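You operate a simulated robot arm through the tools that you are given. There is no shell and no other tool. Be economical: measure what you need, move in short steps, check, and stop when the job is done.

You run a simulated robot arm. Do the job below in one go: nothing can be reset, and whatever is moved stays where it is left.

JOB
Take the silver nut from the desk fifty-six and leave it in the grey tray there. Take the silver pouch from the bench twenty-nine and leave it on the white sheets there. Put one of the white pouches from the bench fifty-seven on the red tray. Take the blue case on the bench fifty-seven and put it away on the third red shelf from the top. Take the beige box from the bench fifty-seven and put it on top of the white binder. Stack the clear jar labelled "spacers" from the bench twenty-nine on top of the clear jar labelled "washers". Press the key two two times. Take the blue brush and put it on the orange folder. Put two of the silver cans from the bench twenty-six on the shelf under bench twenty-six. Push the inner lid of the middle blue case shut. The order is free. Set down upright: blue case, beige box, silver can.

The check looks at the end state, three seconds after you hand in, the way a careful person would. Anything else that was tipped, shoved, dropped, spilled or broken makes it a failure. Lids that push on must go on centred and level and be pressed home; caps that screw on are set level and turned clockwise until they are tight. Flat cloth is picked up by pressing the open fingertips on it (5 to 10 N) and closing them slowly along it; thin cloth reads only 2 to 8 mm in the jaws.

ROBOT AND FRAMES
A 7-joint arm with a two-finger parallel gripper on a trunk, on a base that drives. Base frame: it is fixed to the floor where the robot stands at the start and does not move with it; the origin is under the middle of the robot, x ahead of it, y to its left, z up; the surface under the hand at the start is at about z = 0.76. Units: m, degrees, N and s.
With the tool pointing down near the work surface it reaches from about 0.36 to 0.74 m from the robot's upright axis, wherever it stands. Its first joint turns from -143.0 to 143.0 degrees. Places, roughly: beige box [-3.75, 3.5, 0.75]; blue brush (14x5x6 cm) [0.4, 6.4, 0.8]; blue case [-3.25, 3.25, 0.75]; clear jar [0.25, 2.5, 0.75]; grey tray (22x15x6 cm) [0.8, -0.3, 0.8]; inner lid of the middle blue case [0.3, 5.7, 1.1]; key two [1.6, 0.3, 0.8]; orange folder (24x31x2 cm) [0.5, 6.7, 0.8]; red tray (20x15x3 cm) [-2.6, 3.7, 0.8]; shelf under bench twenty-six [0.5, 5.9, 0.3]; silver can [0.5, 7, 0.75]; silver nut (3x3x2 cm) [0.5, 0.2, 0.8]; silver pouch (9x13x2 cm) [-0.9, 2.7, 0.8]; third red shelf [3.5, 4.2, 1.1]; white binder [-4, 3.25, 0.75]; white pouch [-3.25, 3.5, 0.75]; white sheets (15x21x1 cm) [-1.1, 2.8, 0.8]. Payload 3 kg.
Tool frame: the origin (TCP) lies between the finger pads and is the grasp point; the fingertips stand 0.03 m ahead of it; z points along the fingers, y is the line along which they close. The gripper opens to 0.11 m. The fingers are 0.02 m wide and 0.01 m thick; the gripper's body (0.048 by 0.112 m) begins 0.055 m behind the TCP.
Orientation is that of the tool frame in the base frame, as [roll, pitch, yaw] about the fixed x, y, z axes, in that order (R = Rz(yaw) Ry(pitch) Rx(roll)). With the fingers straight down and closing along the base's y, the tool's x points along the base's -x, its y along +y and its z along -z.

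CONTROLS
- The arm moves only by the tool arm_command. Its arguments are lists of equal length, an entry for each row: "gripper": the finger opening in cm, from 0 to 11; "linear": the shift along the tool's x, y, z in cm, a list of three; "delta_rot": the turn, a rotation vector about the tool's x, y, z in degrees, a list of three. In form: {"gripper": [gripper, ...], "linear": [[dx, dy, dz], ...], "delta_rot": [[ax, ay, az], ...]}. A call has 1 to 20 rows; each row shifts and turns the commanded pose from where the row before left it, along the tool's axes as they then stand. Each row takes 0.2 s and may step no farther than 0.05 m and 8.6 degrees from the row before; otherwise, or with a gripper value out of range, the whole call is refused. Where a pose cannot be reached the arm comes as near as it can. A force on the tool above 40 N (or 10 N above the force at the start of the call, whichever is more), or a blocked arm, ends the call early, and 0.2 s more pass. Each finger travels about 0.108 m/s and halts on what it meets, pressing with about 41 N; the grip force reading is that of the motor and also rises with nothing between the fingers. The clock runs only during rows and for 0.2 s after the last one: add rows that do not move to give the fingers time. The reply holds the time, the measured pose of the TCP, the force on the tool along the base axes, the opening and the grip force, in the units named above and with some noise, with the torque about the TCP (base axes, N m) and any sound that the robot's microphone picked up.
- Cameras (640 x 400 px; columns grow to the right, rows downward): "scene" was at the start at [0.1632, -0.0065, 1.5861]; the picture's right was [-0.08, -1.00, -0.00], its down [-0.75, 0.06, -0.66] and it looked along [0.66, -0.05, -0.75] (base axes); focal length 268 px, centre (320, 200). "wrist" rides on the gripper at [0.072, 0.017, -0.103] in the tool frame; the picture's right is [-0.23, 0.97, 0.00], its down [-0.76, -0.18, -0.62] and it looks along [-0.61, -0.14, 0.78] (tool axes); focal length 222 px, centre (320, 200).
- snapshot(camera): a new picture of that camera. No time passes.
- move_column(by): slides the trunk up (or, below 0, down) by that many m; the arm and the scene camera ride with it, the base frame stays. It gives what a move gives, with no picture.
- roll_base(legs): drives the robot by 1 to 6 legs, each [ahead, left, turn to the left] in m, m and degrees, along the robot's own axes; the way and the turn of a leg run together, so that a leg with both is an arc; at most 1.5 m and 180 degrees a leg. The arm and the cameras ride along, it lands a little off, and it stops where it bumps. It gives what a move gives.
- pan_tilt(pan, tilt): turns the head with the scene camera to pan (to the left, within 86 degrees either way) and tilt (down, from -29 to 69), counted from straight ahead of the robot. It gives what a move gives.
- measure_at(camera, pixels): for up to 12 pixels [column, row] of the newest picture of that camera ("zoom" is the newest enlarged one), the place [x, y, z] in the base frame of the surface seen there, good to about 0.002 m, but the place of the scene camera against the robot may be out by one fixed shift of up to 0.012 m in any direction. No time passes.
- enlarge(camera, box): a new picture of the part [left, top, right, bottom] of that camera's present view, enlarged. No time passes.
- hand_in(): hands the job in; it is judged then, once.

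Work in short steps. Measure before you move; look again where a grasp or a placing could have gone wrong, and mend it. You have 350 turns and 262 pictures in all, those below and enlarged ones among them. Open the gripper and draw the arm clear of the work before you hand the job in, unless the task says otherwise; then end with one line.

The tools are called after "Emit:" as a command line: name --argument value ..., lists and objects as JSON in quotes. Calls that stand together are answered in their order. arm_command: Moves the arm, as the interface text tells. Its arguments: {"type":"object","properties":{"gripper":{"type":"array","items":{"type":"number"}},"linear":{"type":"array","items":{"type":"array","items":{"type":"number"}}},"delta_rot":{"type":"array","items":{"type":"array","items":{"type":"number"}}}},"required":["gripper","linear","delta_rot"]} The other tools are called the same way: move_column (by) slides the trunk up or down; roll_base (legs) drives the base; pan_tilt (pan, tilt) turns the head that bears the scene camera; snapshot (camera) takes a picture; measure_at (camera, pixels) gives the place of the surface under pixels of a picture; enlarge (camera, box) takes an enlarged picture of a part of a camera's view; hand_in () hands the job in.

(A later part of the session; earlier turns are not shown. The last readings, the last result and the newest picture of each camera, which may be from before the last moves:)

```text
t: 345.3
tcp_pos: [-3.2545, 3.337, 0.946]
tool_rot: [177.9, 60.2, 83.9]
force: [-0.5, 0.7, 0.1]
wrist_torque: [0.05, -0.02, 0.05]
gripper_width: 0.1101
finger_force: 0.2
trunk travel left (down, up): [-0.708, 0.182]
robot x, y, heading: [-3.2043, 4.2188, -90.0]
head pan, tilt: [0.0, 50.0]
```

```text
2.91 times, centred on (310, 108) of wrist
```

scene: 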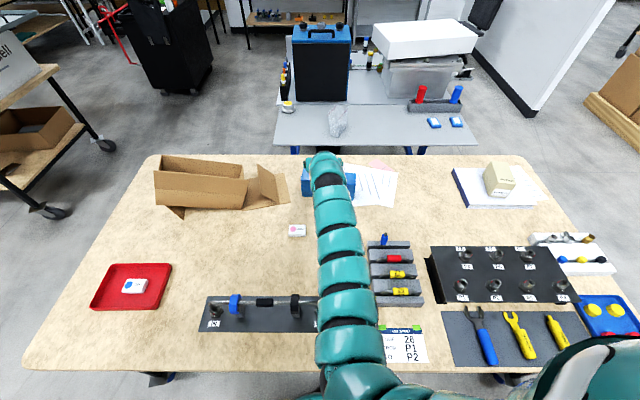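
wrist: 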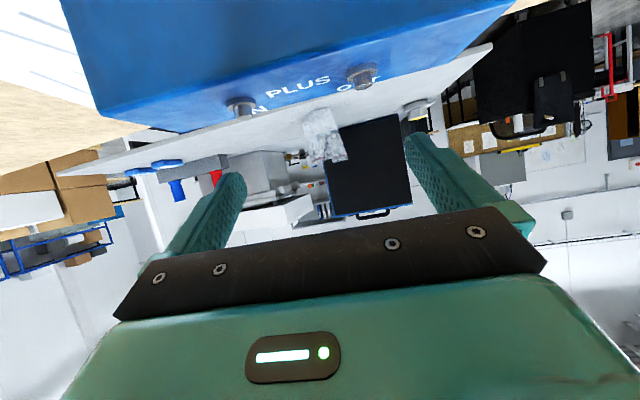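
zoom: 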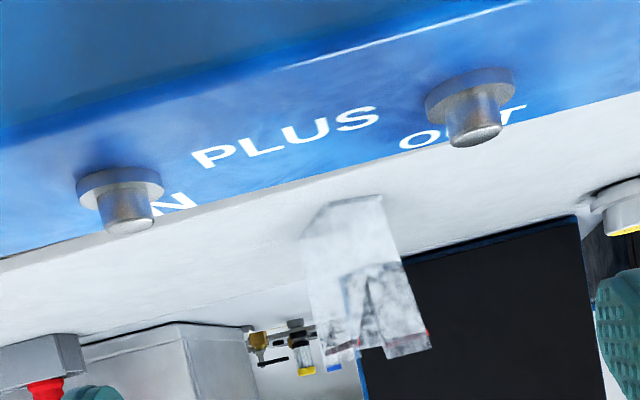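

Aligned with the stud midpoint (−3.256,3.315). I lower 4 cm so the pads flank the pins.

Emit:
move_column --by -0.033

Emit:
move_column --by -0.006

Emit:
snapshot --camera "wrist"

```text
t: 346.1
tcp_pos: [-3.2549, 3.3378, 0.9111]
tool_rot: [177.8, 60.2, 83.9]
force: [0.1, 0.6, 0.8]
wrist_torque: [-0.01, -0.01, 0.03]
gripper_width: 0.11
finger_force: 0.0
trunk travel left (down, up): [-0.675, 0.215]
robot x, y, heading: [-3.2066, 4.2207, -90.1]
head pan, tilt: [0.0, 50.0]
```

```text
t: 346.6
tcp_pos: [-3.2542, 3.3378, 0.9064]
tool_rot: [177.9, 60.1, 83.9]
force: [0.0, 0.6, -0.5]
wrist_torque: [0.02, 0.0, 0.02]
gripper_width: 0.1097
finger_force: 0.0
trunk travel left (down, up): [-0.669, 0.221]
robot x, y, heading: [-3.2016, 4.2161, -89.9]
head pan, tilt: [0.0, 50.0]
```

```text
148 pictures are left
```

wrist: 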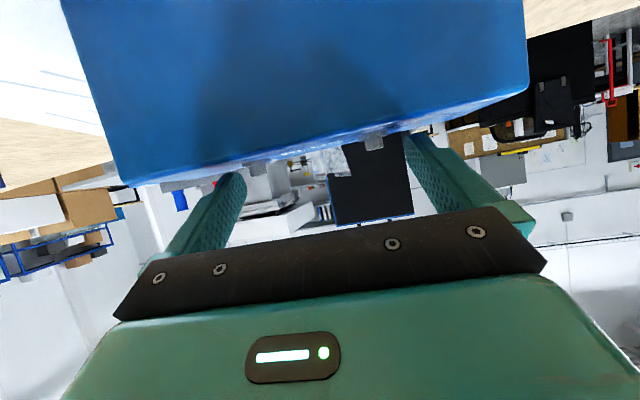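

The pins lie between the fingers. I close gently.

Emit:
arm_command --gripper '[10.4, 9.9, 9.4, 8.9, 8.5, 8.2, 8.2]' --linear '[[0, 0, 0], [0, 0, 0], [0, 0, 0], [0, 0, 0], [0, 0, 0], [0, 0, 0], [0, 0, 0]]' --delta_rot '[[0, 0, 0], [0, 0, 0], [0, 0, 0], [0, 0, 0], [0, 0, 0], [0, 0, 0], [0, 0, 0]]'

Emit:
enlarge --camera "wrist" --box '[200, 100, 440, 220]'

```text
t: 348.2
tcp_pos: [-3.2551, 3.3384, 0.9051]
tool_rot: [177.9, 60.2, 83.9]
force: [-1.2, 0.6, 2.3]
wrist_torque: [-0.03, -0.01, 0.0]
gripper_width: 0.0827
finger_force: 0.0
trunk travel left (down, up): [-0.669, 0.221]
robot x, y, heading: [-3.2069, 4.2181, -89.8]
head pan, tilt: [0.0, 50.0]
```

```text
2.67 times, centred on (320, 160) of wrist
```

zoom: 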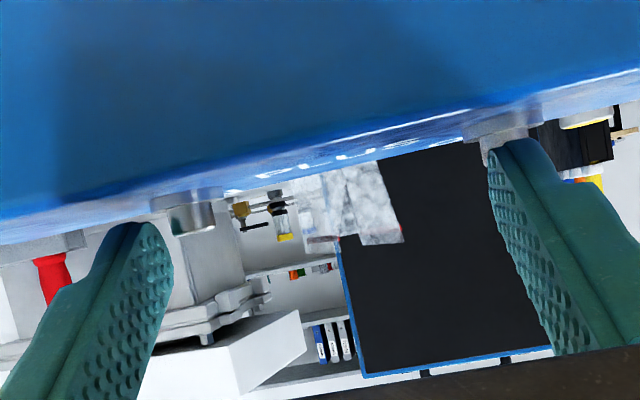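

No contact: tips are short of the pins and shifted ~4 mm toward −x. I open, raise 1 mm, nudge base 1 cm forward and 4 mm to +x.

Emit:
arm_command --gripper '[9.5, 11, 11, 11]' --linear '[[0, 0, 0], [0, 0, 0], [0, 0, 0], [0, 0, 0]]' --delta_rot '[[0, 0, 0], [0, 0, 0], [0, 0, 0], [0, 0, 0]]'

Emit:
move_column --by 0.002

Emit:
roll_base --legs '[[0.012, 0.004, 0]]'

Emit:
enlarge --camera "wrist" --box '[200, 100, 440, 220]'

```text
t: 349.2
tcp_pos: [-3.2537, 3.3382, 0.9052]
tool_rot: [178.0, 60.1, 83.9]
force: [0.6, 0.5, -0.4]
wrist_torque: [-0.01, -0.02, 0.01]
gripper_width: 0.11
finger_force: 0.2
trunk travel left (down, up): [-0.669, 0.221]
robot x, y, heading: [-3.2047, 4.2167, -89.8]
head pan, tilt: [0.0, 50.0]
```

```text
t: 349.8
tcp_pos: [-3.2547, 3.3374, 0.9092]
tool_rot: [177.9, 60.1, 84.0]
force: [0.9, -0.4, 0.0]
wrist_torque: [-0.01, -0.01, -0.01]
gripper_width: 0.1099
finger_force: 0.1
trunk travel left (down, up): [-0.671, 0.219]
robot x, y, heading: [-3.2054, 4.2177, -89.8]
head pan, tilt: [0.0, 50.0]
```

```text
t: 350.5
tcp_pos: [-3.2494, 3.3259, 0.9059]
tool_rot: [178.0, 60.1, 84.0]
force: [0.1, 0.9, -1.0]
wrist_torque: [-0.03, 0.0, 0.02]
gripper_width: 0.1099
finger_force: 0.1
trunk travel left (down, up): [-0.671, 0.219]
robot x, y, heading: [-3.2033, 4.2055, -89.7]
head pan, tilt: [0.0, 50.0]
```

```text
2.67 times, centred on (320, 160) of wrist
```

zoom: 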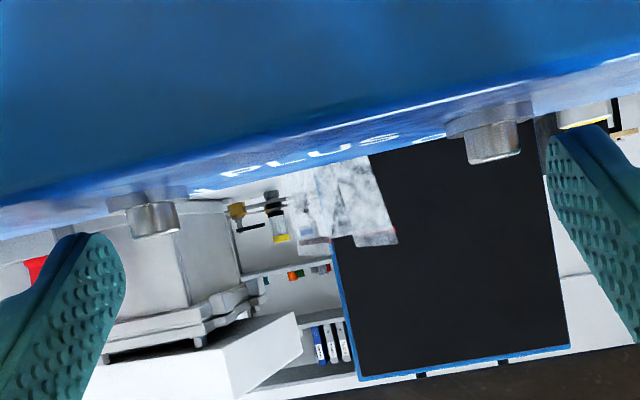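

Pins are now between the pads. I lower 3 mm and shift 2.5 mm, then close.

Emit:
move_column --by -0.003

Emit:
arm_command --gripper '[11, 10, 9.4, 9, 8.6, 8.2, 7.8, 7.4, 7.4]' --linear '[[0, -0.25, 0], [0, 0, 0], [0, 0, 0], [0, 0, 0], [0, 0, 0], [0, 0, 0], [0, 0, 0], [0, 0, 0], [0, 0, 0]]' --delta_rot '[[0, 0, 0], [0, 0, 0], [0, 0, 0], [0, 0, 0], [0, 0, 0], [0, 0, 0], [0, 0, 0], [0, 0, 0], [0, 0, 0]]'

Emit:
enlarge --camera "wrist" --box '[200, 100, 440, 220]'

```text
t: 351.0
tcp_pos: [-3.2503, 3.3259, 0.9059]
tool_rot: [177.9, 60.1, 83.9]
force: [-0.2, -1.3, 0.8]
wrist_torque: [-0.04, 0.01, -0.03]
gripper_width: 0.11
finger_force: 0.1
trunk travel left (down, up): [-0.668, 0.222]
robot x, y, heading: [-3.199, 4.2065, -90.0]
head pan, tilt: [0.0, 50.0]
```

```text
t: 353.0
tcp_pos: [-3.252, 3.3258, 0.9047]
tool_rot: [178.0, 60.0, 84.0]
force: [3.1, 0.4, -0.2]
wrist_torque: [-0.02, 0.06, 0.06]
gripper_width: 0.0968
finger_force: 41.3
trunk travel left (down, up): [-0.668, 0.222]
robot x, y, heading: [-3.2009, 4.2059, -90.0]
head pan, tilt: [0.0, 50.0]
```

```text
2.67 times, centred on (320, 160) of wrist
```

zoom: 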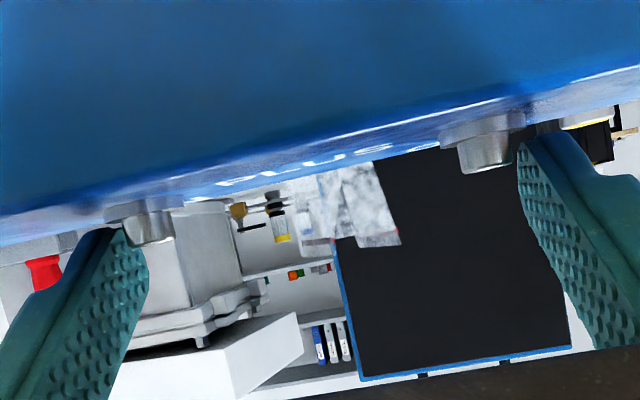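

Gripped firmly at 9.7 cm on the studs. I lift 1.5 cm and check.

Emit:
move_column --by 0.015

Emit:
snapshot --camera "wrist"

```text
t: 353.7
tcp_pos: [-3.2531, 3.3261, 0.9193]
tool_rot: [178.0, 60.0, 84.0]
force: [0.6, 0.0, -8.3]
wrist_torque: [0.1, 0.01, 0.0]
gripper_width: 0.0965
finger_force: 41.3
trunk travel left (down, up): [-0.683, 0.207]
robot x, y, heading: [-3.2013, 4.2028, -90.1]
head pan, tilt: [0.0, 50.0]
```

```text
144 pictures are left
```

wrist: 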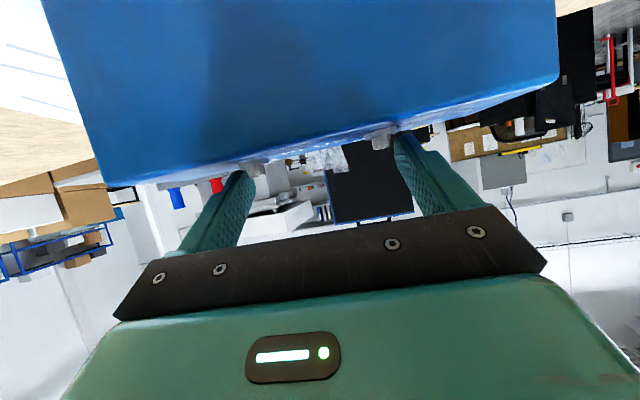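

It carries −8.3 N: the case is lifted. I raise 10 cm more and view.

Emit:
move_column --by 0.1

Emit:
snapshot --camera "wrist"

Emit:
snapshot --camera "scene"

```text
t: 355.0
tcp_pos: [-3.2526, 3.3261, 1.0191]
tool_rot: [178.0, 60.1, 83.9]
force: [-1.2, -0.2, -7.8]
wrist_torque: [0.09, 0.03, 0.0]
gripper_width: 0.0965
finger_force: 41.5
trunk travel left (down, up): [-0.783, 0.107]
robot x, y, heading: [-3.198, 4.2092, -90.0]
head pan, tilt: [0.0, 50.0]
```

```text
143 pictures are left
```

wrist: 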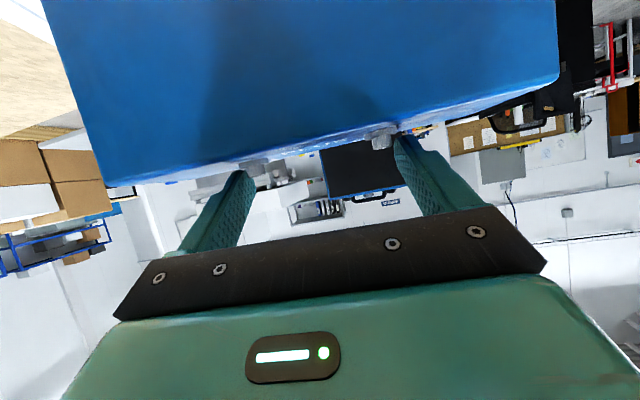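

```text
142 pictures are left
```

scene: 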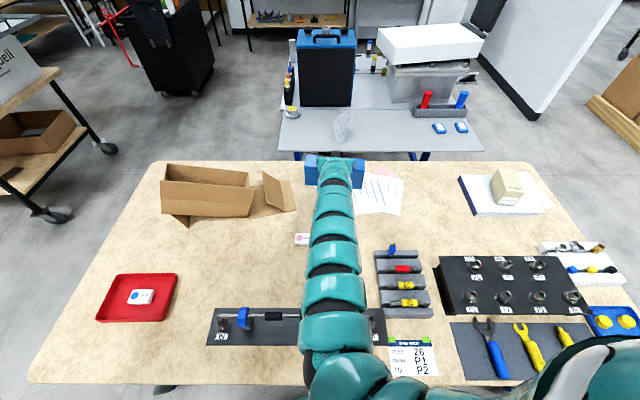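

The case hangs level; papers and neighbours are untouched. I raise it further, back off and head toward the red shelf.

Emit:
move_column --by 0.1

Emit:
roll_base --legs '[[-0.35, 0, 0], [0, 0, 90], [1.4, 0, 0], [0, -1.0, 0]]'

Emit:
pan_tilt --pan 0 --tilt 30

Emit:
snapshot --camera "scene"

```text
t: 356.3
tcp_pos: [-3.2518, 3.3244, 1.118]
tool_rot: [177.8, 60.0, 84.0]
force: [-0.2, 0.1, -8.7]
wrist_torque: [0.09, 0.03, 0.0]
gripper_width: 0.0969
finger_force: 41.4
trunk travel left (down, up): [-0.883, 0.007]
robot x, y, heading: [-3.1997, 4.2082, -90.0]
head pan, tilt: [0.0, 50.0]
```

```text
t: 373.8
tcp_pos: [-0.8724, 3.6125, 1.1196]
tool_rot: [177.9, 60.1, 176.9]
force: [-0.2, 0.0, -9.4]
wrist_torque: [0.01, 0.09, 0.02]
gripper_width: 0.0964
finger_force: 41.4
trunk travel left (down, up): [-0.883, 0.007]
robot x, y, heading: [-1.7504, 3.6173, 3.5]
head pan, tilt: [0.0, 50.0]
```

```text
t: 374.6
tcp_pos: [-0.8715, 3.6119, 1.1195]
tool_rot: [177.9, 60.0, 177.0]
force: [-0.6, -0.5, -8.0]
wrist_torque: [0.02, 0.12, 0.01]
gripper_width: 0.0966
finger_force: 40.9
trunk travel left (down, up): [-0.883, 0.007]
robot x, y, heading: [-1.7546, 3.6179, 3.2]
head pan, tilt: [0.0, 30.0]
```

```text
141 pictures are left
```

scene: 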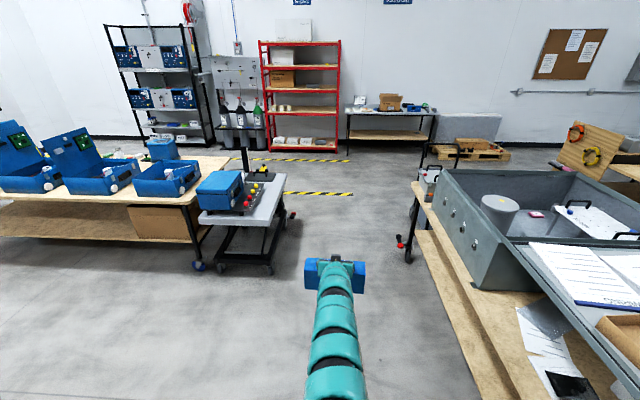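

Measuring the gap and the red shelf.

Emit:
measure_at --camera "scene" --pixels '[[270, 270], [292, 215], [400, 248], [410, 260], [432, 185], [300, 42], [300, 68], [300, 90], [300, 112], [300, 147], [263, 150], [341, 150]]'

Emit:
enlarge --camera "scene" --box '[250, 30, 350, 160]'

```text
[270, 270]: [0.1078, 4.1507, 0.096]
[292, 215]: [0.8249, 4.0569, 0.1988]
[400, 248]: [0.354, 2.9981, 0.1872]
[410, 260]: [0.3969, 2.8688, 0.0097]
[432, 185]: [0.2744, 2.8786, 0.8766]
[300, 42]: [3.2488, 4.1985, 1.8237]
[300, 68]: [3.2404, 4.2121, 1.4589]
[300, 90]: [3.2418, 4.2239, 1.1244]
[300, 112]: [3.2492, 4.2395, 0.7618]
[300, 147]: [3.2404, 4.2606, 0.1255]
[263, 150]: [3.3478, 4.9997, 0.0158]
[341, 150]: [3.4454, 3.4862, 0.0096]
```

```text
3.08 times, centred on (300, 95) of scene
```

zoom: 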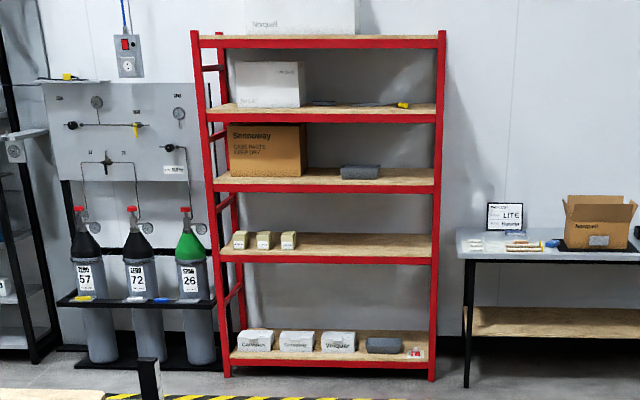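

Third shelf from the top is the board at z≈1.115, front x≈3.24; its right end (y≈3.65–3.95) is free. I test raising the arm 15 cm here in the open.

Emit:
arm_command --gripper '[7.4, 7.4, 7.4, 7.4, 7.4, 7.4]' --linear '[[-2.3, 0, -2.1], [-2.3, 0, -2.1], [-2.3, 0, -2.1], [-2.3, 0, -2.1], [-2.3, 0, -2.1], [0, 0, 0]]' --delta_rot '[[0, 0, 0], [0, 0, 0], [0, 0, 0], [0, 0, 0], [0, 0, 0], [0, 0, 0]]'

Emit:
snapshot --camera "scene"

```text
t: 376.0
tcp_pos: [-0.9047, 3.6105, 1.2713]
tool_rot: [178.0, 60.0, 177.0]
force: [0.2, 0.0, -7.6]
wrist_torque: [0.0, 0.14, -0.01]
gripper_width: 0.0964
finger_force: 41.6
trunk travel left (down, up): [-0.883, 0.007]
robot x, y, heading: [-1.7513, 3.6195, 3.4]
head pan, tilt: [0.0, 30.0]
```

```text
139 pictures are left
```

scene: 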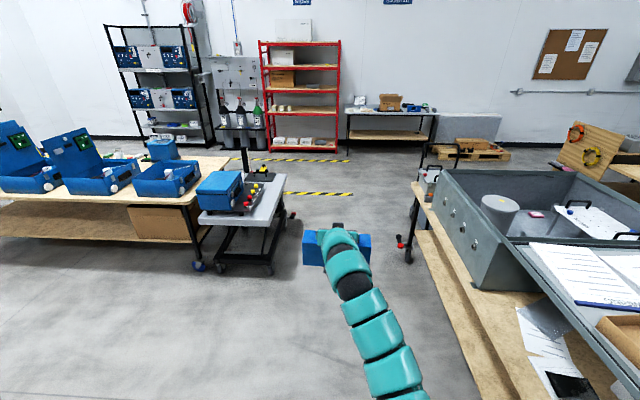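

Works (z 1.27). I drive through the gap toward the shelf and stop short to measure.

Emit:
roll_base --legs '[[0.1, -0.1, -3.4], [1.4, 0, 0], [1.4, 0, 0], [0.6, 0.25, 0]]'

Emit:
pan_tilt --pan 5 --tilt 20

Emit:
snapshot --camera "scene"

```text
t: 393.9
tcp_pos: [2.6437, 3.7048, 1.2701]
tool_rot: [178.0, 60.0, 174.0]
force: [0.5, 0.1, -8.0]
wrist_torque: [0.02, 0.12, 0.01]
gripper_width: 0.0967
finger_force: 41.2
trunk travel left (down, up): [-0.883, 0.007]
robot x, y, heading: [1.7967, 3.7572, 0.0]
head pan, tilt: [0.0, 30.0]
```

```text
t: 394.6
tcp_pos: [2.6433, 3.7039, 1.2702]
tool_rot: [177.9, 60.0, 174.0]
force: [-0.1, 0.4, -7.8]
wrist_torque: [-0.01, 0.15, 0.0]
gripper_width: 0.0964
finger_force: 40.8
trunk travel left (down, up): [-0.883, 0.007]
robot x, y, heading: [1.7942, 3.7579, -0.1]
head pan, tilt: [5.0, 20.0]
```

```text
138 pictures are left
```

scene: 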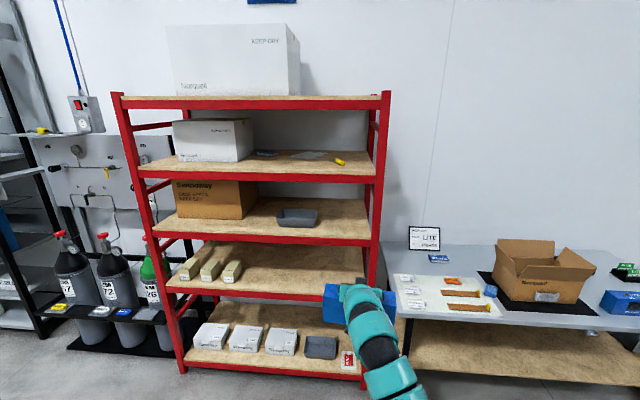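

Measuring the third shelf's free area, the grey bin, and the right-hand table edge.

Emit:
measure_at --camera "scene" --pixels '[[378, 235], [340, 238], [340, 225], [350, 203], [297, 222], [317, 222], [290, 235], [340, 183], [340, 176], [380, 180], [400, 250], [430, 290]]'

Emit:
enlarge --camera "scene" --box '[240, 150, 400, 260]'

```text
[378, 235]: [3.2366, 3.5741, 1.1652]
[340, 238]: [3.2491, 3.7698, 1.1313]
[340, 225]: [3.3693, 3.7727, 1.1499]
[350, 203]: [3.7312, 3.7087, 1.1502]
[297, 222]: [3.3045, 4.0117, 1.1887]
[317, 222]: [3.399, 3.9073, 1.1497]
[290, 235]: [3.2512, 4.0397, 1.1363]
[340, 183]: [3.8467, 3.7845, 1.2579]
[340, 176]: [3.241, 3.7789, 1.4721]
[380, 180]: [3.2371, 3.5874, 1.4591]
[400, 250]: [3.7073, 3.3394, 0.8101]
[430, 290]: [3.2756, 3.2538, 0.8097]
```

```text
3.64 times, centred on (320, 205) of scene
```

zoom: 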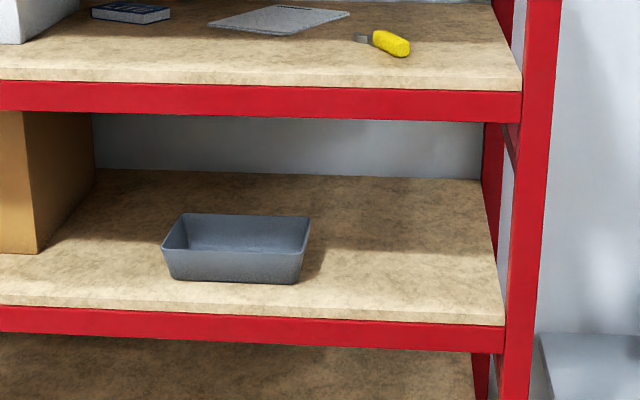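

Board top ≈1.14 (true), free y 3.62–3.90, beam above at ≈1.435. I raise 3.5 cm, square the case to the shelf (+6°) and align at y≈3.757.

Emit:
arm_command --gripper '[7.4, 7.4, 7.4, 7.4]' --linear '[[-1.5, 0, -0.87], [-1.5, 0, -0.87], [0, 0, 0], [0, 0, 0]]' --delta_rot '[[0, 0, 0], [0, 0, 0], [-5.2, 0, -3.0], [0, 0, 0]]'

Emit:
roll_base --legs '[[0.3, 0.053, 0]]'

Emit:
snapshot --camera "scene"

```text
t: 395.6
tcp_pos: [2.6493, 3.7069, 1.3065]
tool_rot: [178.1, 60.0, -179.9]
force: [0.3, 0.6, -8.3]
wrist_torque: [0.0, 0.11, -0.01]
gripper_width: 0.0966
finger_force: 41.1
out of reach, approached as far as the arm can: row 3
trunk travel left (down, up): [-0.883, 0.007]
robot x, y, heading: [1.7968, 3.7552, 0.1]
head pan, tilt: [5.0, 20.0]
```

```text
t: 397.7
tcp_pos: [2.9553, 3.7593, 1.3058]
tool_rot: [178.1, 60.0, 179.9]
force: [0.9, -0.1, -8.8]
wrist_torque: [0.0, 0.15, 0.01]
gripper_width: 0.0968
finger_force: 40.9
trunk travel left (down, up): [-0.883, 0.007]
robot x, y, heading: [2.0998, 3.8097, -0.1]
head pan, tilt: [5.0, 20.0]
```

```text
136 pictures are left
```

scene: 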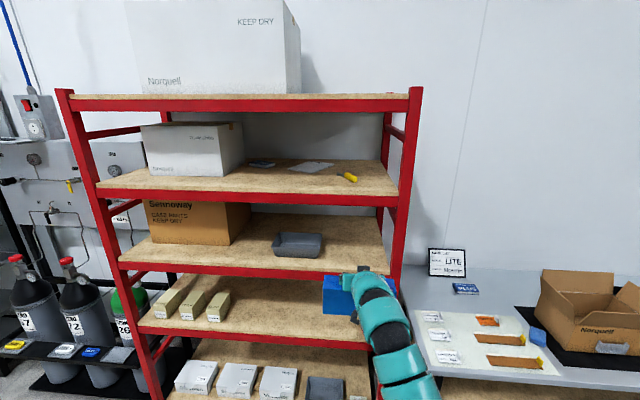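

Measuring the case's visible left end, the bin and post.

Emit:
measure_at --camera "scene" --pixels '[[325, 280], [325, 311], [335, 312], [345, 280], [390, 250], [321, 250], [275, 252], [340, 255], [340, 268], [350, 205], [397, 200]]'

Emit:
enlarge --camera "scene" --box '[260, 220, 420, 330]'

```text
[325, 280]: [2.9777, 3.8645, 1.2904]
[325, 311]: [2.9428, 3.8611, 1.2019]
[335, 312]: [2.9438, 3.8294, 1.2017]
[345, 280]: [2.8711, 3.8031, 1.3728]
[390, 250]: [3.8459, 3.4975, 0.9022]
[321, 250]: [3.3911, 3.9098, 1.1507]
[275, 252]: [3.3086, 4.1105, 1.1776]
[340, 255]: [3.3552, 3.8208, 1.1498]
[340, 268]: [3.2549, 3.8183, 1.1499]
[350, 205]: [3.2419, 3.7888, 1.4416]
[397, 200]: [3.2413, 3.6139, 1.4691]
```

```text
3.64 times, centred on (340, 275) of scene
```

zoom: 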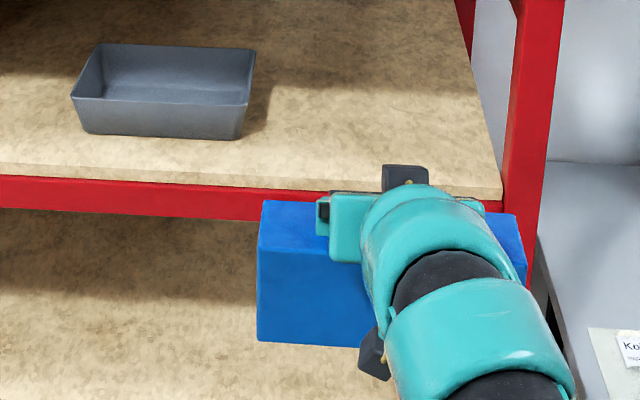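

Case bottom clears the board by ~4.5 cm, left edge y 3.86 vs bin 3.91. I drive in 0.36 m.

Emit:
roll_base --legs '[[0.36, 0, 0]]'

Emit:
enlarge --camera "scene" --box '[230, 190, 470, 340]'

```text
t: 400.1
tcp_pos: [3.3144, 3.7603, 1.3053]
tool_rot: [178.0, 60.1, 179.9]
force: [0.1, 0.2, -9.3]
wrist_torque: [-0.03, 0.16, -0.03]
gripper_width: 0.0971
finger_force: 40.4
trunk travel left (down, up): [-0.883, 0.007]
robot x, y, heading: [2.4586, 3.8093, 0.1]
head pan, tilt: [5.0, 20.0]
```

```text
2.67 times, centred on (350, 265) of scene
```

zoom: 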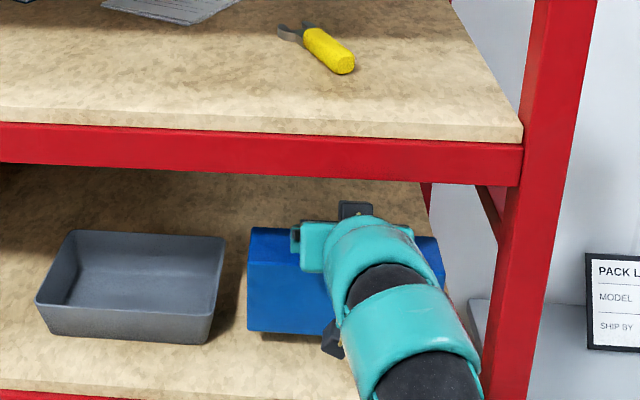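

Case is within the shelf. Lowering 3.5 cm, then fine steps.

Emit:
move_column --by -0.035

Emit:
move_column --by -0.003

```text
t: 400.8
tcp_pos: [3.3134, 3.76, 1.2699]
tool_rot: [178.1, 60.0, 179.8]
force: [-0.2, -0.1, -7.9]
wrist_torque: [-0.02, 0.17, -0.02]
gripper_width: 0.0966
finger_force: 41.6
trunk travel left (down, up): [-0.848, 0.042]
robot x, y, heading: [2.4573, 3.812, 0.2]
head pan, tilt: [5.0, 20.0]
```

```text
t: 401.4
tcp_pos: [3.3134, 3.7605, 1.2678]
tool_rot: [178.0, 60.0, 179.9]
force: [0.7, 0.5, -8.2]
wrist_torque: [0.0, 0.14, 0.04]
gripper_width: 0.0966
finger_force: 41.2
trunk travel left (down, up): [-0.845, 0.045]
robot x, y, heading: [2.4566, 3.8104, 0.1]
head pan, tilt: [5.0, 20.0]
```

Emit:
move_column --by -0.003

Emit:
move_column --by -0.002

```text
t: 401.9
tcp_pos: [3.3144, 3.7607, 1.2661]
tool_rot: [178.0, 60.2, 179.9]
force: [0.3, -0.1, -3.1]
wrist_torque: [-0.57, 0.08, 0.14]
gripper_width: 0.0969
finger_force: 40.6
trunk travel left (down, up): [-0.842, 0.048]
robot x, y, heading: [2.4627, 3.8122, 0.1]
head pan, tilt: [5.0, 20.0]
```

```text
t: 402.4
tcp_pos: [3.3128, 3.7605, 1.2654]
tool_rot: [178.1, 60.2, -179.9]
force: [6.4, 0.0, 8.0]
wrist_torque: [-0.94, -0.31, 0.26]
gripper_width: 0.0966
finger_force: 41.0
trunk travel left (down, up): [-0.84, 0.05]
robot x, y, heading: [2.4612, 3.8114, 0.2]
head pan, tilt: [5.0, 20.0]
```

In contact (one end slightly first). I open gently.

Emit:
arm_command --gripper '[9.6, 9.8, 10.1, 10.5, 11, 11]' --linear '[[0, 0, 0], [0, 0, 0], [0, 0, 0], [0, 0, 0], [0, 0, 0], [0, 0, 0]]' --delta_rot '[[0, 0, 0], [0, 0, 0], [0, 0, 0], [0, 0, 0], [0, 0, 0], [0, 0, 0]]'

Emit:
move_column --by 0.03

Emit:
enlarge --camera "scene" --box '[230, 190, 470, 340]'

Emit:
snapshot --camera "wrist"

```text
t: 403.8
tcp_pos: [3.3121, 3.7613, 1.2658]
tool_rot: [178.1, 60.1, -180.0]
force: [-0.2, 3.9, 9.0]
wrist_torque: [-0.42, -0.18, 0.08]
gripper_width: 0.1084
finger_force: 0.1
trunk travel left (down, up): [-0.84, 0.05]
robot x, y, heading: [2.4618, 3.8092, 0.1]
head pan, tilt: [5.0, 20.0]
```

```text
t: 404.6
tcp_pos: [3.3137, 3.7604, 1.2925]
tool_rot: [178.0, 60.1, 179.9]
force: [-0.1, 0.2, 0.5]
wrist_torque: [-0.03, 0.01, -0.02]
gripper_width: 0.1102
finger_force: 0.1
trunk travel left (down, up): [-0.87, 0.02]
robot x, y, heading: [2.4591, 3.8139, -0.2]
head pan, tilt: [5.0, 20.0]
```

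```text
2.67 times, centred on (350, 265) of scene
```

zoom: 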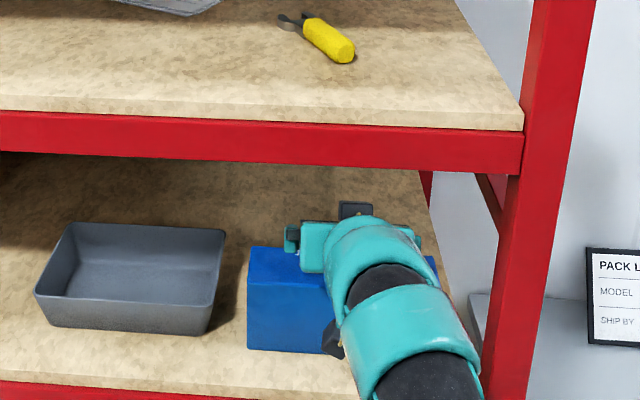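

```text
132 pictures are left
```

wrist: 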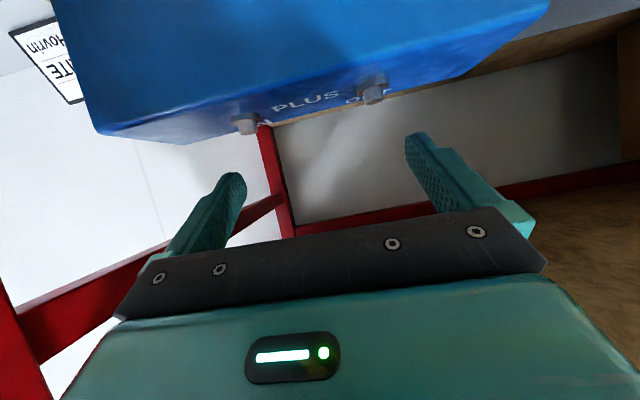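

Case stands upright on the third shelf. I back straight out and check it.

Emit:
roll_base --legs '[[-0.5, 0, 0]]'

Emit:
snapshot --camera "scene"

```text
t: 407.5
tcp_pos: [2.8091, 3.7557, 1.2937]
tool_rot: [178.0, 60.1, 179.4]
force: [0.4, 0.4, 0.4]
wrist_torque: [-0.02, 0.01, 0.0]
gripper_width: 0.1101
finger_force: 0.0
trunk travel left (down, up): [-0.87, 0.02]
robot x, y, heading: [1.9566, 3.8105, -0.4]
head pan, tilt: [5.0, 20.0]
```

```text
131 pictures are left
```

scene: 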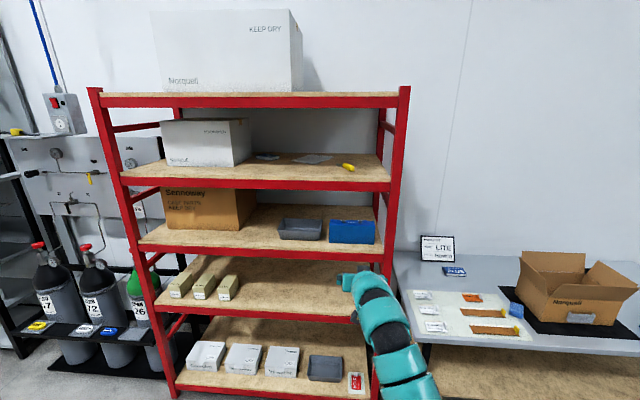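

All good there. Next bench 26: I drive to its +x side and face it.

Emit:
roll_base --legs '[[0, 1.4, 0], [0, 0.5, 0], [0, 0, 180]]'

Emit:
pan_tilt --pan 0 --tilt 35

Emit:
snapshot --camera "scene"

```text
t: 424.4
tcp_pos: [1.1419, 5.8312, 1.2938]
tool_rot: [178.0, 60.1, -3.6]
force: [0.1, 0.5, -0.1]
wrist_torque: [0.0, -0.01, 0.01]
gripper_width: 0.1099
finger_force: 0.0
trunk travel left (down, up): [-0.87, 0.02]
robot x, y, heading: [1.9917, 5.7262, 176.7]
head pan, tilt: [5.0, 20.0]
```

```text
t: 425.1
tcp_pos: [1.143, 5.8293, 1.2924]
tool_rot: [178.0, 60.1, -3.6]
force: [0.2, -0.6, 0.0]
wrist_torque: [0.01, 0.03, -0.01]
gripper_width: 0.1097
finger_force: 0.0
trunk travel left (down, up): [-0.87, 0.02]
robot x, y, heading: [1.9927, 5.728, 176.8]
head pan, tilt: [0.0, 35.0]
```

```text
130 pictures are left
```

scene: 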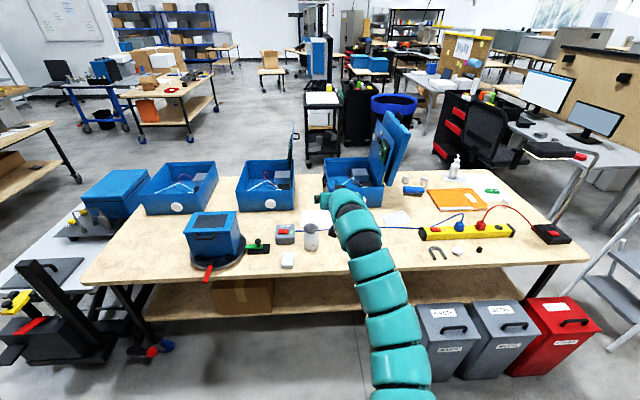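

I enlarge the bench regions.

Emit:
enlarge --camera "scene" --box '[380, 150, 580, 275]'

Emit:
enlarge --camera "scene" --box '[130, 100, 410, 280]'

Emit:
measure_at --camera "scene" --pixels '[[415, 190], [455, 198], [422, 180], [455, 168], [311, 235], [268, 200], [293, 150], [290, 190], [565, 262], [85, 278], [350, 265], [400, 220]]'

```text
3.20 times, centred on (480, 212) of scene
```

zoom: 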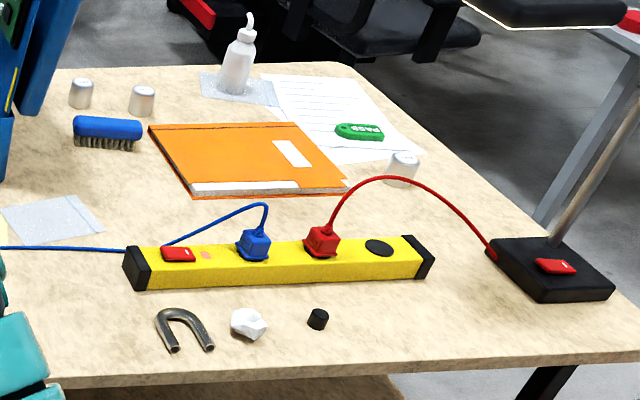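

```text
2.22 times, centred on (270, 190) of scene
```

zoom: 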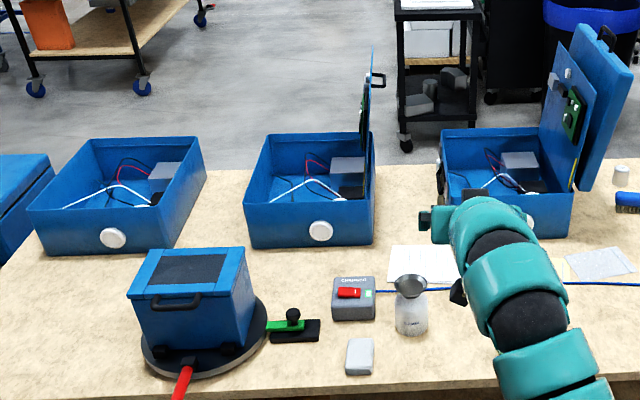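

```text
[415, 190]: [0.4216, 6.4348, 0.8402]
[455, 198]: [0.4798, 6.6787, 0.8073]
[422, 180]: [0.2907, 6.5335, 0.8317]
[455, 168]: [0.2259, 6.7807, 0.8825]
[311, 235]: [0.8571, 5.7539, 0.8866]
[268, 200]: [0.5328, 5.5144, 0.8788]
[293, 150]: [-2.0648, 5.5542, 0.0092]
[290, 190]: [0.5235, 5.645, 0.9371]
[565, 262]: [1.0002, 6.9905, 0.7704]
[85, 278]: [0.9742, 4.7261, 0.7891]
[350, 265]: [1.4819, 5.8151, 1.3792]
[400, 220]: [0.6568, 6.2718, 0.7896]
```

Most targets lie nearer the −x side; I measure obstacles and the bench's −x edge.

Emit:
measure_at --camera "scene" --pixels '[[322, 165], [337, 166], [350, 150], [394, 112], [230, 170], [218, 158], [405, 178], [424, 181], [506, 202], [470, 175], [405, 172], [440, 150]]'

Emit:
pan_tilt --pan -20 --tilt 25

Emit:
snapshot --camera "scene"

```text
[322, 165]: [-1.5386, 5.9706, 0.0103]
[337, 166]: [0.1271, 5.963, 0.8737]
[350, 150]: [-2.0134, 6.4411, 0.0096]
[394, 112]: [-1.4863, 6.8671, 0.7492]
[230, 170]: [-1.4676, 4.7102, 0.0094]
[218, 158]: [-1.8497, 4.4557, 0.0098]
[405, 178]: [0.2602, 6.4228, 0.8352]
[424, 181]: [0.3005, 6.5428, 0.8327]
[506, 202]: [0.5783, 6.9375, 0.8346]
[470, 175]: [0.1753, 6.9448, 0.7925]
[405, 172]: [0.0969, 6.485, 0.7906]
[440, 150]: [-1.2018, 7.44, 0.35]
```

```text
t: 426.0
tcp_pos: [1.143, 5.83, 1.2931]
tool_rot: [178.0, 60.0, -3.6]
force: [-0.2, 0.7, 0.3]
wrist_torque: [-0.03, -0.02, 0.01]
gripper_width: 0.1098
finger_force: 0.0
trunk travel left (down, up): [-0.87, 0.02]
robot x, y, heading: [1.9906, 5.7279, 176.5]
head pan, tilt: [-20.0, 25.0]
```

```text
127 pictures are left
```

scene: 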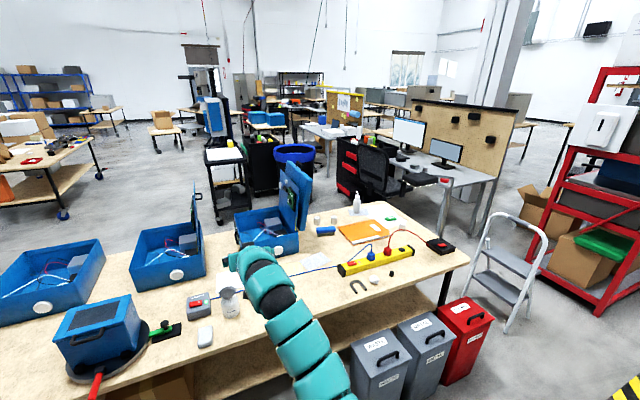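

The −x side is free between x −1.2 and 0.05. I drive round via the south gap, and turn to face bench 26 from −x.

Emit:
roll_base --legs '[[0, 1.1, 3.3], [0, 1.1, 0], [1.45, 0, 0], [1.45, 0, 0], [0, 0, -180]]'

Emit:
pan_tilt --pan 40 --tilt 30

Emit:
snapshot --camera "scene"

```text
t: 457.7
tcp_pos: [-0.1087, 3.558, 1.2939]
tool_rot: [178.0, 60.0, -179.5]
force: [0.4, -0.3, 0.5]
wrist_torque: [0.0, 0.0, 0.01]
gripper_width: 0.1099
finger_force: 0.1
trunk travel left (down, up): [-0.87, 0.02]
robot x, y, heading: [-0.9608, 3.5973, 1.0]
head pan, tilt: [-20.0, 25.0]
```

```text
t: 459.0
tcp_pos: [-0.1082, 3.557, 1.2926]
tool_rot: [178.0, 60.0, -179.4]
force: [0.3, 0.3, 0.7]
wrist_torque: [0.0, -0.03, 0.01]
gripper_width: 0.11
finger_force: 0.1
trunk travel left (down, up): [-0.87, 0.02]
robot x, y, heading: [-0.9579, 3.5946, 0.9]
head pan, tilt: [40.0, 30.0]
```

```text
126 pictures are left
```

scene: 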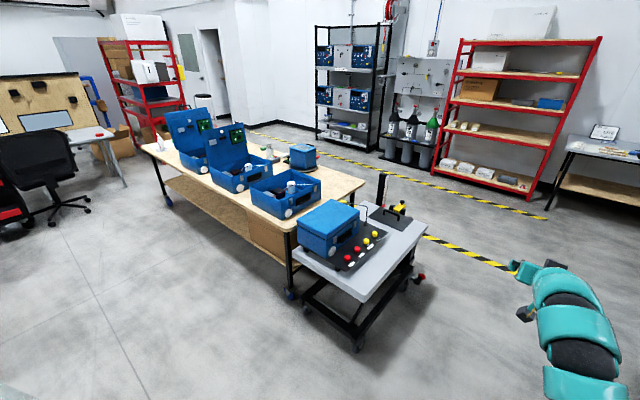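

Path clear. I move alongside to face the middle case.

Emit:
roll_base --legs '[[0, 1.0, -1], [0, 1.0, 0]]'

Emit:
pan_tilt --pan 0 --tilt 30

Emit:
snapshot --camera "scene"

```text
t: 469.0
tcp_pos: [-0.0916, 5.5252, 1.294]
tool_rot: [178.0, 60.1, 178.3]
force: [-0.2, 0.1, -0.1]
wrist_torque: [-0.03, 0.01, 0.0]
gripper_width: 0.1098
finger_force: 0.2
trunk travel left (down, up): [-0.87, 0.02]
robot x, y, heading: [-0.9427, 5.6001, -1.3]
head pan, tilt: [40.0, 30.0]
```

```text
t: 470.1
tcp_pos: [-0.0913, 5.5246, 1.2932]
tool_rot: [178.1, 60.1, 178.2]
force: [-0.5, 0.2, 0.5]
wrist_torque: [0.0, 0.01, 0.01]
gripper_width: 0.1099
finger_force: 0.0
trunk travel left (down, up): [-0.87, 0.02]
robot x, y, heading: [-0.9411, 5.5998, -1.8]
head pan, tilt: [0.0, 30.0]
```

```text
125 pictures are left
```

scene: 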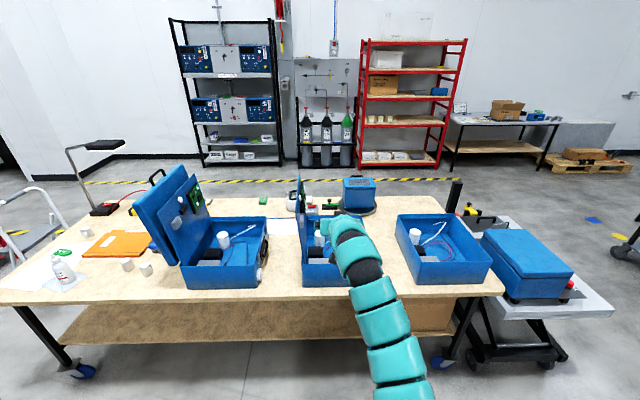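

I enlarge the middle case.

Emit:
enlarge --camera "scene" --box '[230, 160, 400, 300]'

Emit:
measure_at --camera "scene" --pixels '[[298, 180], [299, 200], [305, 185], [304, 210], [301, 240], [305, 270], [358, 270], [315, 215], [330, 225], [299, 195], [200, 195], [170, 220]]'

```text
2.86 times, centred on (315, 230) of scene
```

zoom: 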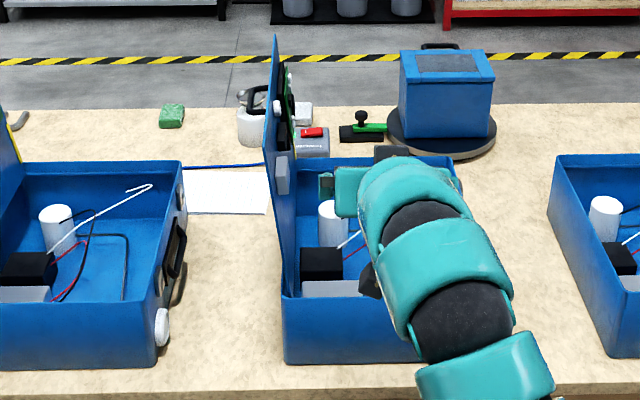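

```text
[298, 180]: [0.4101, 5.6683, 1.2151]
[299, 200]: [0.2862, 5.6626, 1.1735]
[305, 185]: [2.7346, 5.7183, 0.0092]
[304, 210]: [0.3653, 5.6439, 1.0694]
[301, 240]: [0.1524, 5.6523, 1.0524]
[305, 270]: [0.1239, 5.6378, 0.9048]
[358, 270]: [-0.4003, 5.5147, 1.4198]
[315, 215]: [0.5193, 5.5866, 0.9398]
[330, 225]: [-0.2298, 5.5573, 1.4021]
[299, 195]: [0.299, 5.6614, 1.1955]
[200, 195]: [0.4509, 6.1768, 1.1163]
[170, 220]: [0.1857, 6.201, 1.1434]
```

The middle case's panel stands near-vertical (y≈5.64 at z 0.92 to 5.667 at z 1.215), hinged on its +y side. I'll push it from the +y side with closed fingers. First shift left and set the tool to ~35° pitch, closed.

Emit:
roll_base --legs '[[0, 0.215, 1.5]]'

Emit:
arm_command --gripper '[5, 0, 0, 0, 0]' --linear '[[0, 0, 0], [0, 0, 0], [0, 0, 0], [0, 0, 0], [0, 0, 0]]' --delta_rot '[[0, 8.3, 0], [0, 8.3, 0], [0, 8.3, 0], [0, 0, 0], [0, 0, 0]]'

Emit:
snapshot --camera "wrist"

Emit:
snapshot --camera "scene"

```text
t: 471.8
tcp_pos: [-0.0872, 5.7706, 1.2933]
tool_rot: [178.0, 60.1, 179.9]
force: [-0.3, -1.0, 0.1]
wrist_torque: [-0.02, 0.02, -0.03]
gripper_width: 0.11
finger_force: 0.1
trunk travel left (down, up): [-0.87, 0.02]
robot x, y, heading: [-0.9421, 5.8202, 0.3]
head pan, tilt: [0.0, 30.0]
```

```text
t: 473.0
tcp_pos: [-0.0926, 5.7653, 1.2897]
tool_rot: [178.6, 35.2, -179.2]
force: [-0.1, -0.5, -0.1]
wrist_torque: [0.05, -0.01, -0.01]
gripper_width: 0.0
finger_force: 38.1
out of reach, approached as far as the arm can: row 3
trunk travel left (down, up): [-0.87, 0.02]
robot x, y, heading: [-0.9435, 5.822, 0.1]
head pan, tilt: [0.0, 30.0]
```

```text
123 pictures are left
```

wrist: 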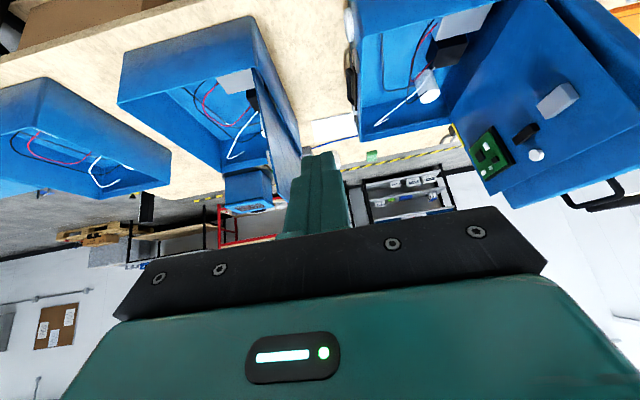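

```text
122 pictures are left
```

scene: 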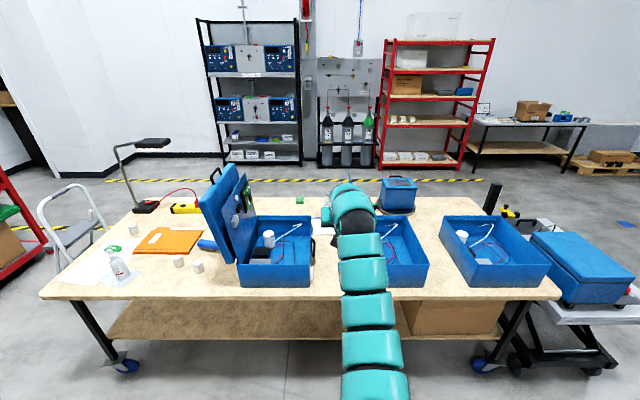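

Measuring the panel's outer side from the wrist view.

Emit:
measure_at --camera "wrist" --pixels '[[285, 110], [297, 150], [270, 60], [280, 140], [292, 170], [258, 30], [350, 50], [352, 100], [470, 130], [290, 80]]'

Emit:
enlarge --camera "wrist" --box '[180, 0, 400, 200]'

```text
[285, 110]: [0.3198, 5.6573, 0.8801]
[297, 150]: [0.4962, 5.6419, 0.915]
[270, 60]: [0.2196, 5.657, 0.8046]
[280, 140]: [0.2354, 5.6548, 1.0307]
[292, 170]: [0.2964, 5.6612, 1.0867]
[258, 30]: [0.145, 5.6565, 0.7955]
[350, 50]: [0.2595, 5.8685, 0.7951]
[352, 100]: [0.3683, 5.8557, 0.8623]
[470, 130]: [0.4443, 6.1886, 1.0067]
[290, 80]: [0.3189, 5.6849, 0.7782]
```

```text
2.00 times, centred on (290, 100) of wrist
```

zoom: 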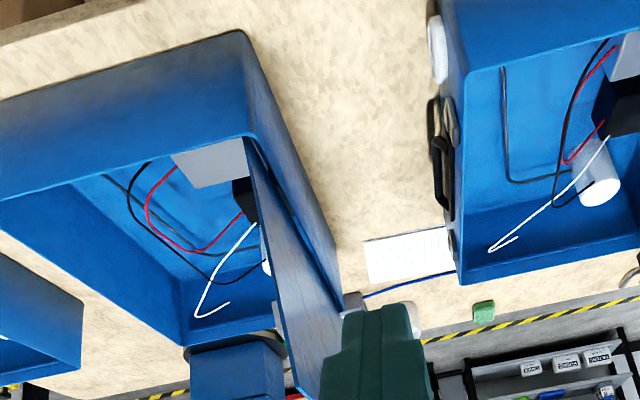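

Panel outer face ≈5.66–5.668. I drive in 0.39 m at y≈5.765, then lower 7.5 cm.

Emit:
roll_base --legs '[[0.39, 0, 0]]'

Emit:
move_column --by -0.08

Emit:
snapshot --camera "wrist"

Emit:
snapshot --camera "scene"

```text
t: 475.4
tcp_pos: [0.2976, 5.7726, 1.2907]
tool_rot: [178.6, 35.2, -178.8]
force: [0.2, 0.0, -0.5]
wrist_torque: [0.01, -0.01, -0.03]
gripper_width: 0.0001
finger_force: 37.6
trunk travel left (down, up): [-0.87, 0.02]
robot x, y, heading: [-0.5504, 5.8237, 0.7]
head pan, tilt: [0.0, 30.0]
```

```text
t: 476.6
tcp_pos: [0.2965, 5.773, 1.2111]
tool_rot: [178.6, 35.3, -178.7]
force: [0.2, 0.2, 0.5]
wrist_torque: [-0.02, -0.01, -0.03]
gripper_width: 0.0
finger_force: 38.2
trunk travel left (down, up): [-0.79, 0.1]
robot x, y, heading: [-0.5435, 5.8254, 0.5]
head pan, tilt: [0.0, 30.0]
```

```text
120 pictures are left
```

wrist: 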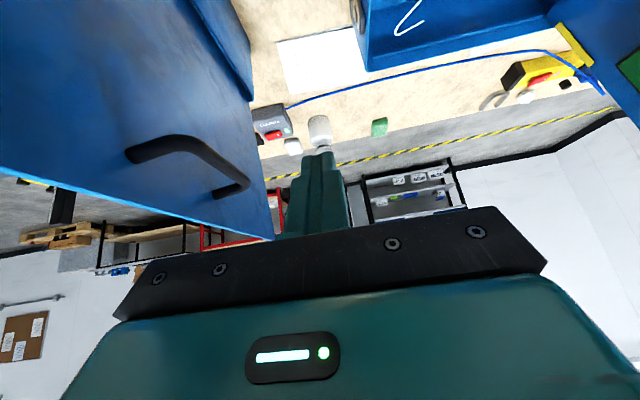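

```text
119 pictures are left
```

scene: 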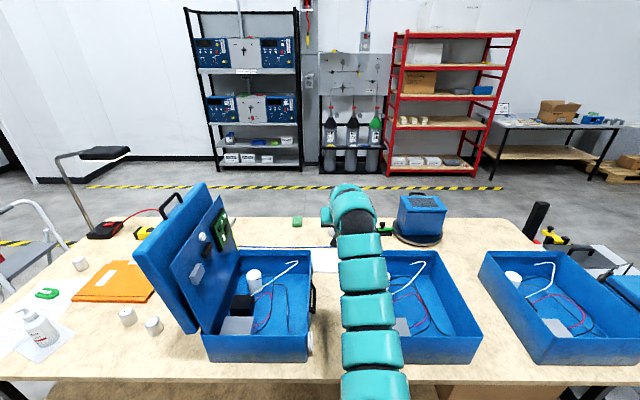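

The panel has a handle on its outer face. Measuring handle and panel positions.

Emit:
measure_at --camera "wrist" --pixels '[[190, 145], [235, 188], [130, 155], [230, 215], [265, 232], [100, 190], [20, 175], [200, 60], [240, 60], [150, 100]]'

```text
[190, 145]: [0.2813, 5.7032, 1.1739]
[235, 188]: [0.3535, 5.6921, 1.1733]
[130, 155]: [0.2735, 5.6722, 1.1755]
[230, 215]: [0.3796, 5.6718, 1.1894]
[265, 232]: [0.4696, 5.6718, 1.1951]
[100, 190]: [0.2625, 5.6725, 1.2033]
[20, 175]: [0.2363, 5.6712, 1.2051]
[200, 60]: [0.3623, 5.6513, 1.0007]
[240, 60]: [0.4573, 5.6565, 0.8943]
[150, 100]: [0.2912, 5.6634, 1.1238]
```

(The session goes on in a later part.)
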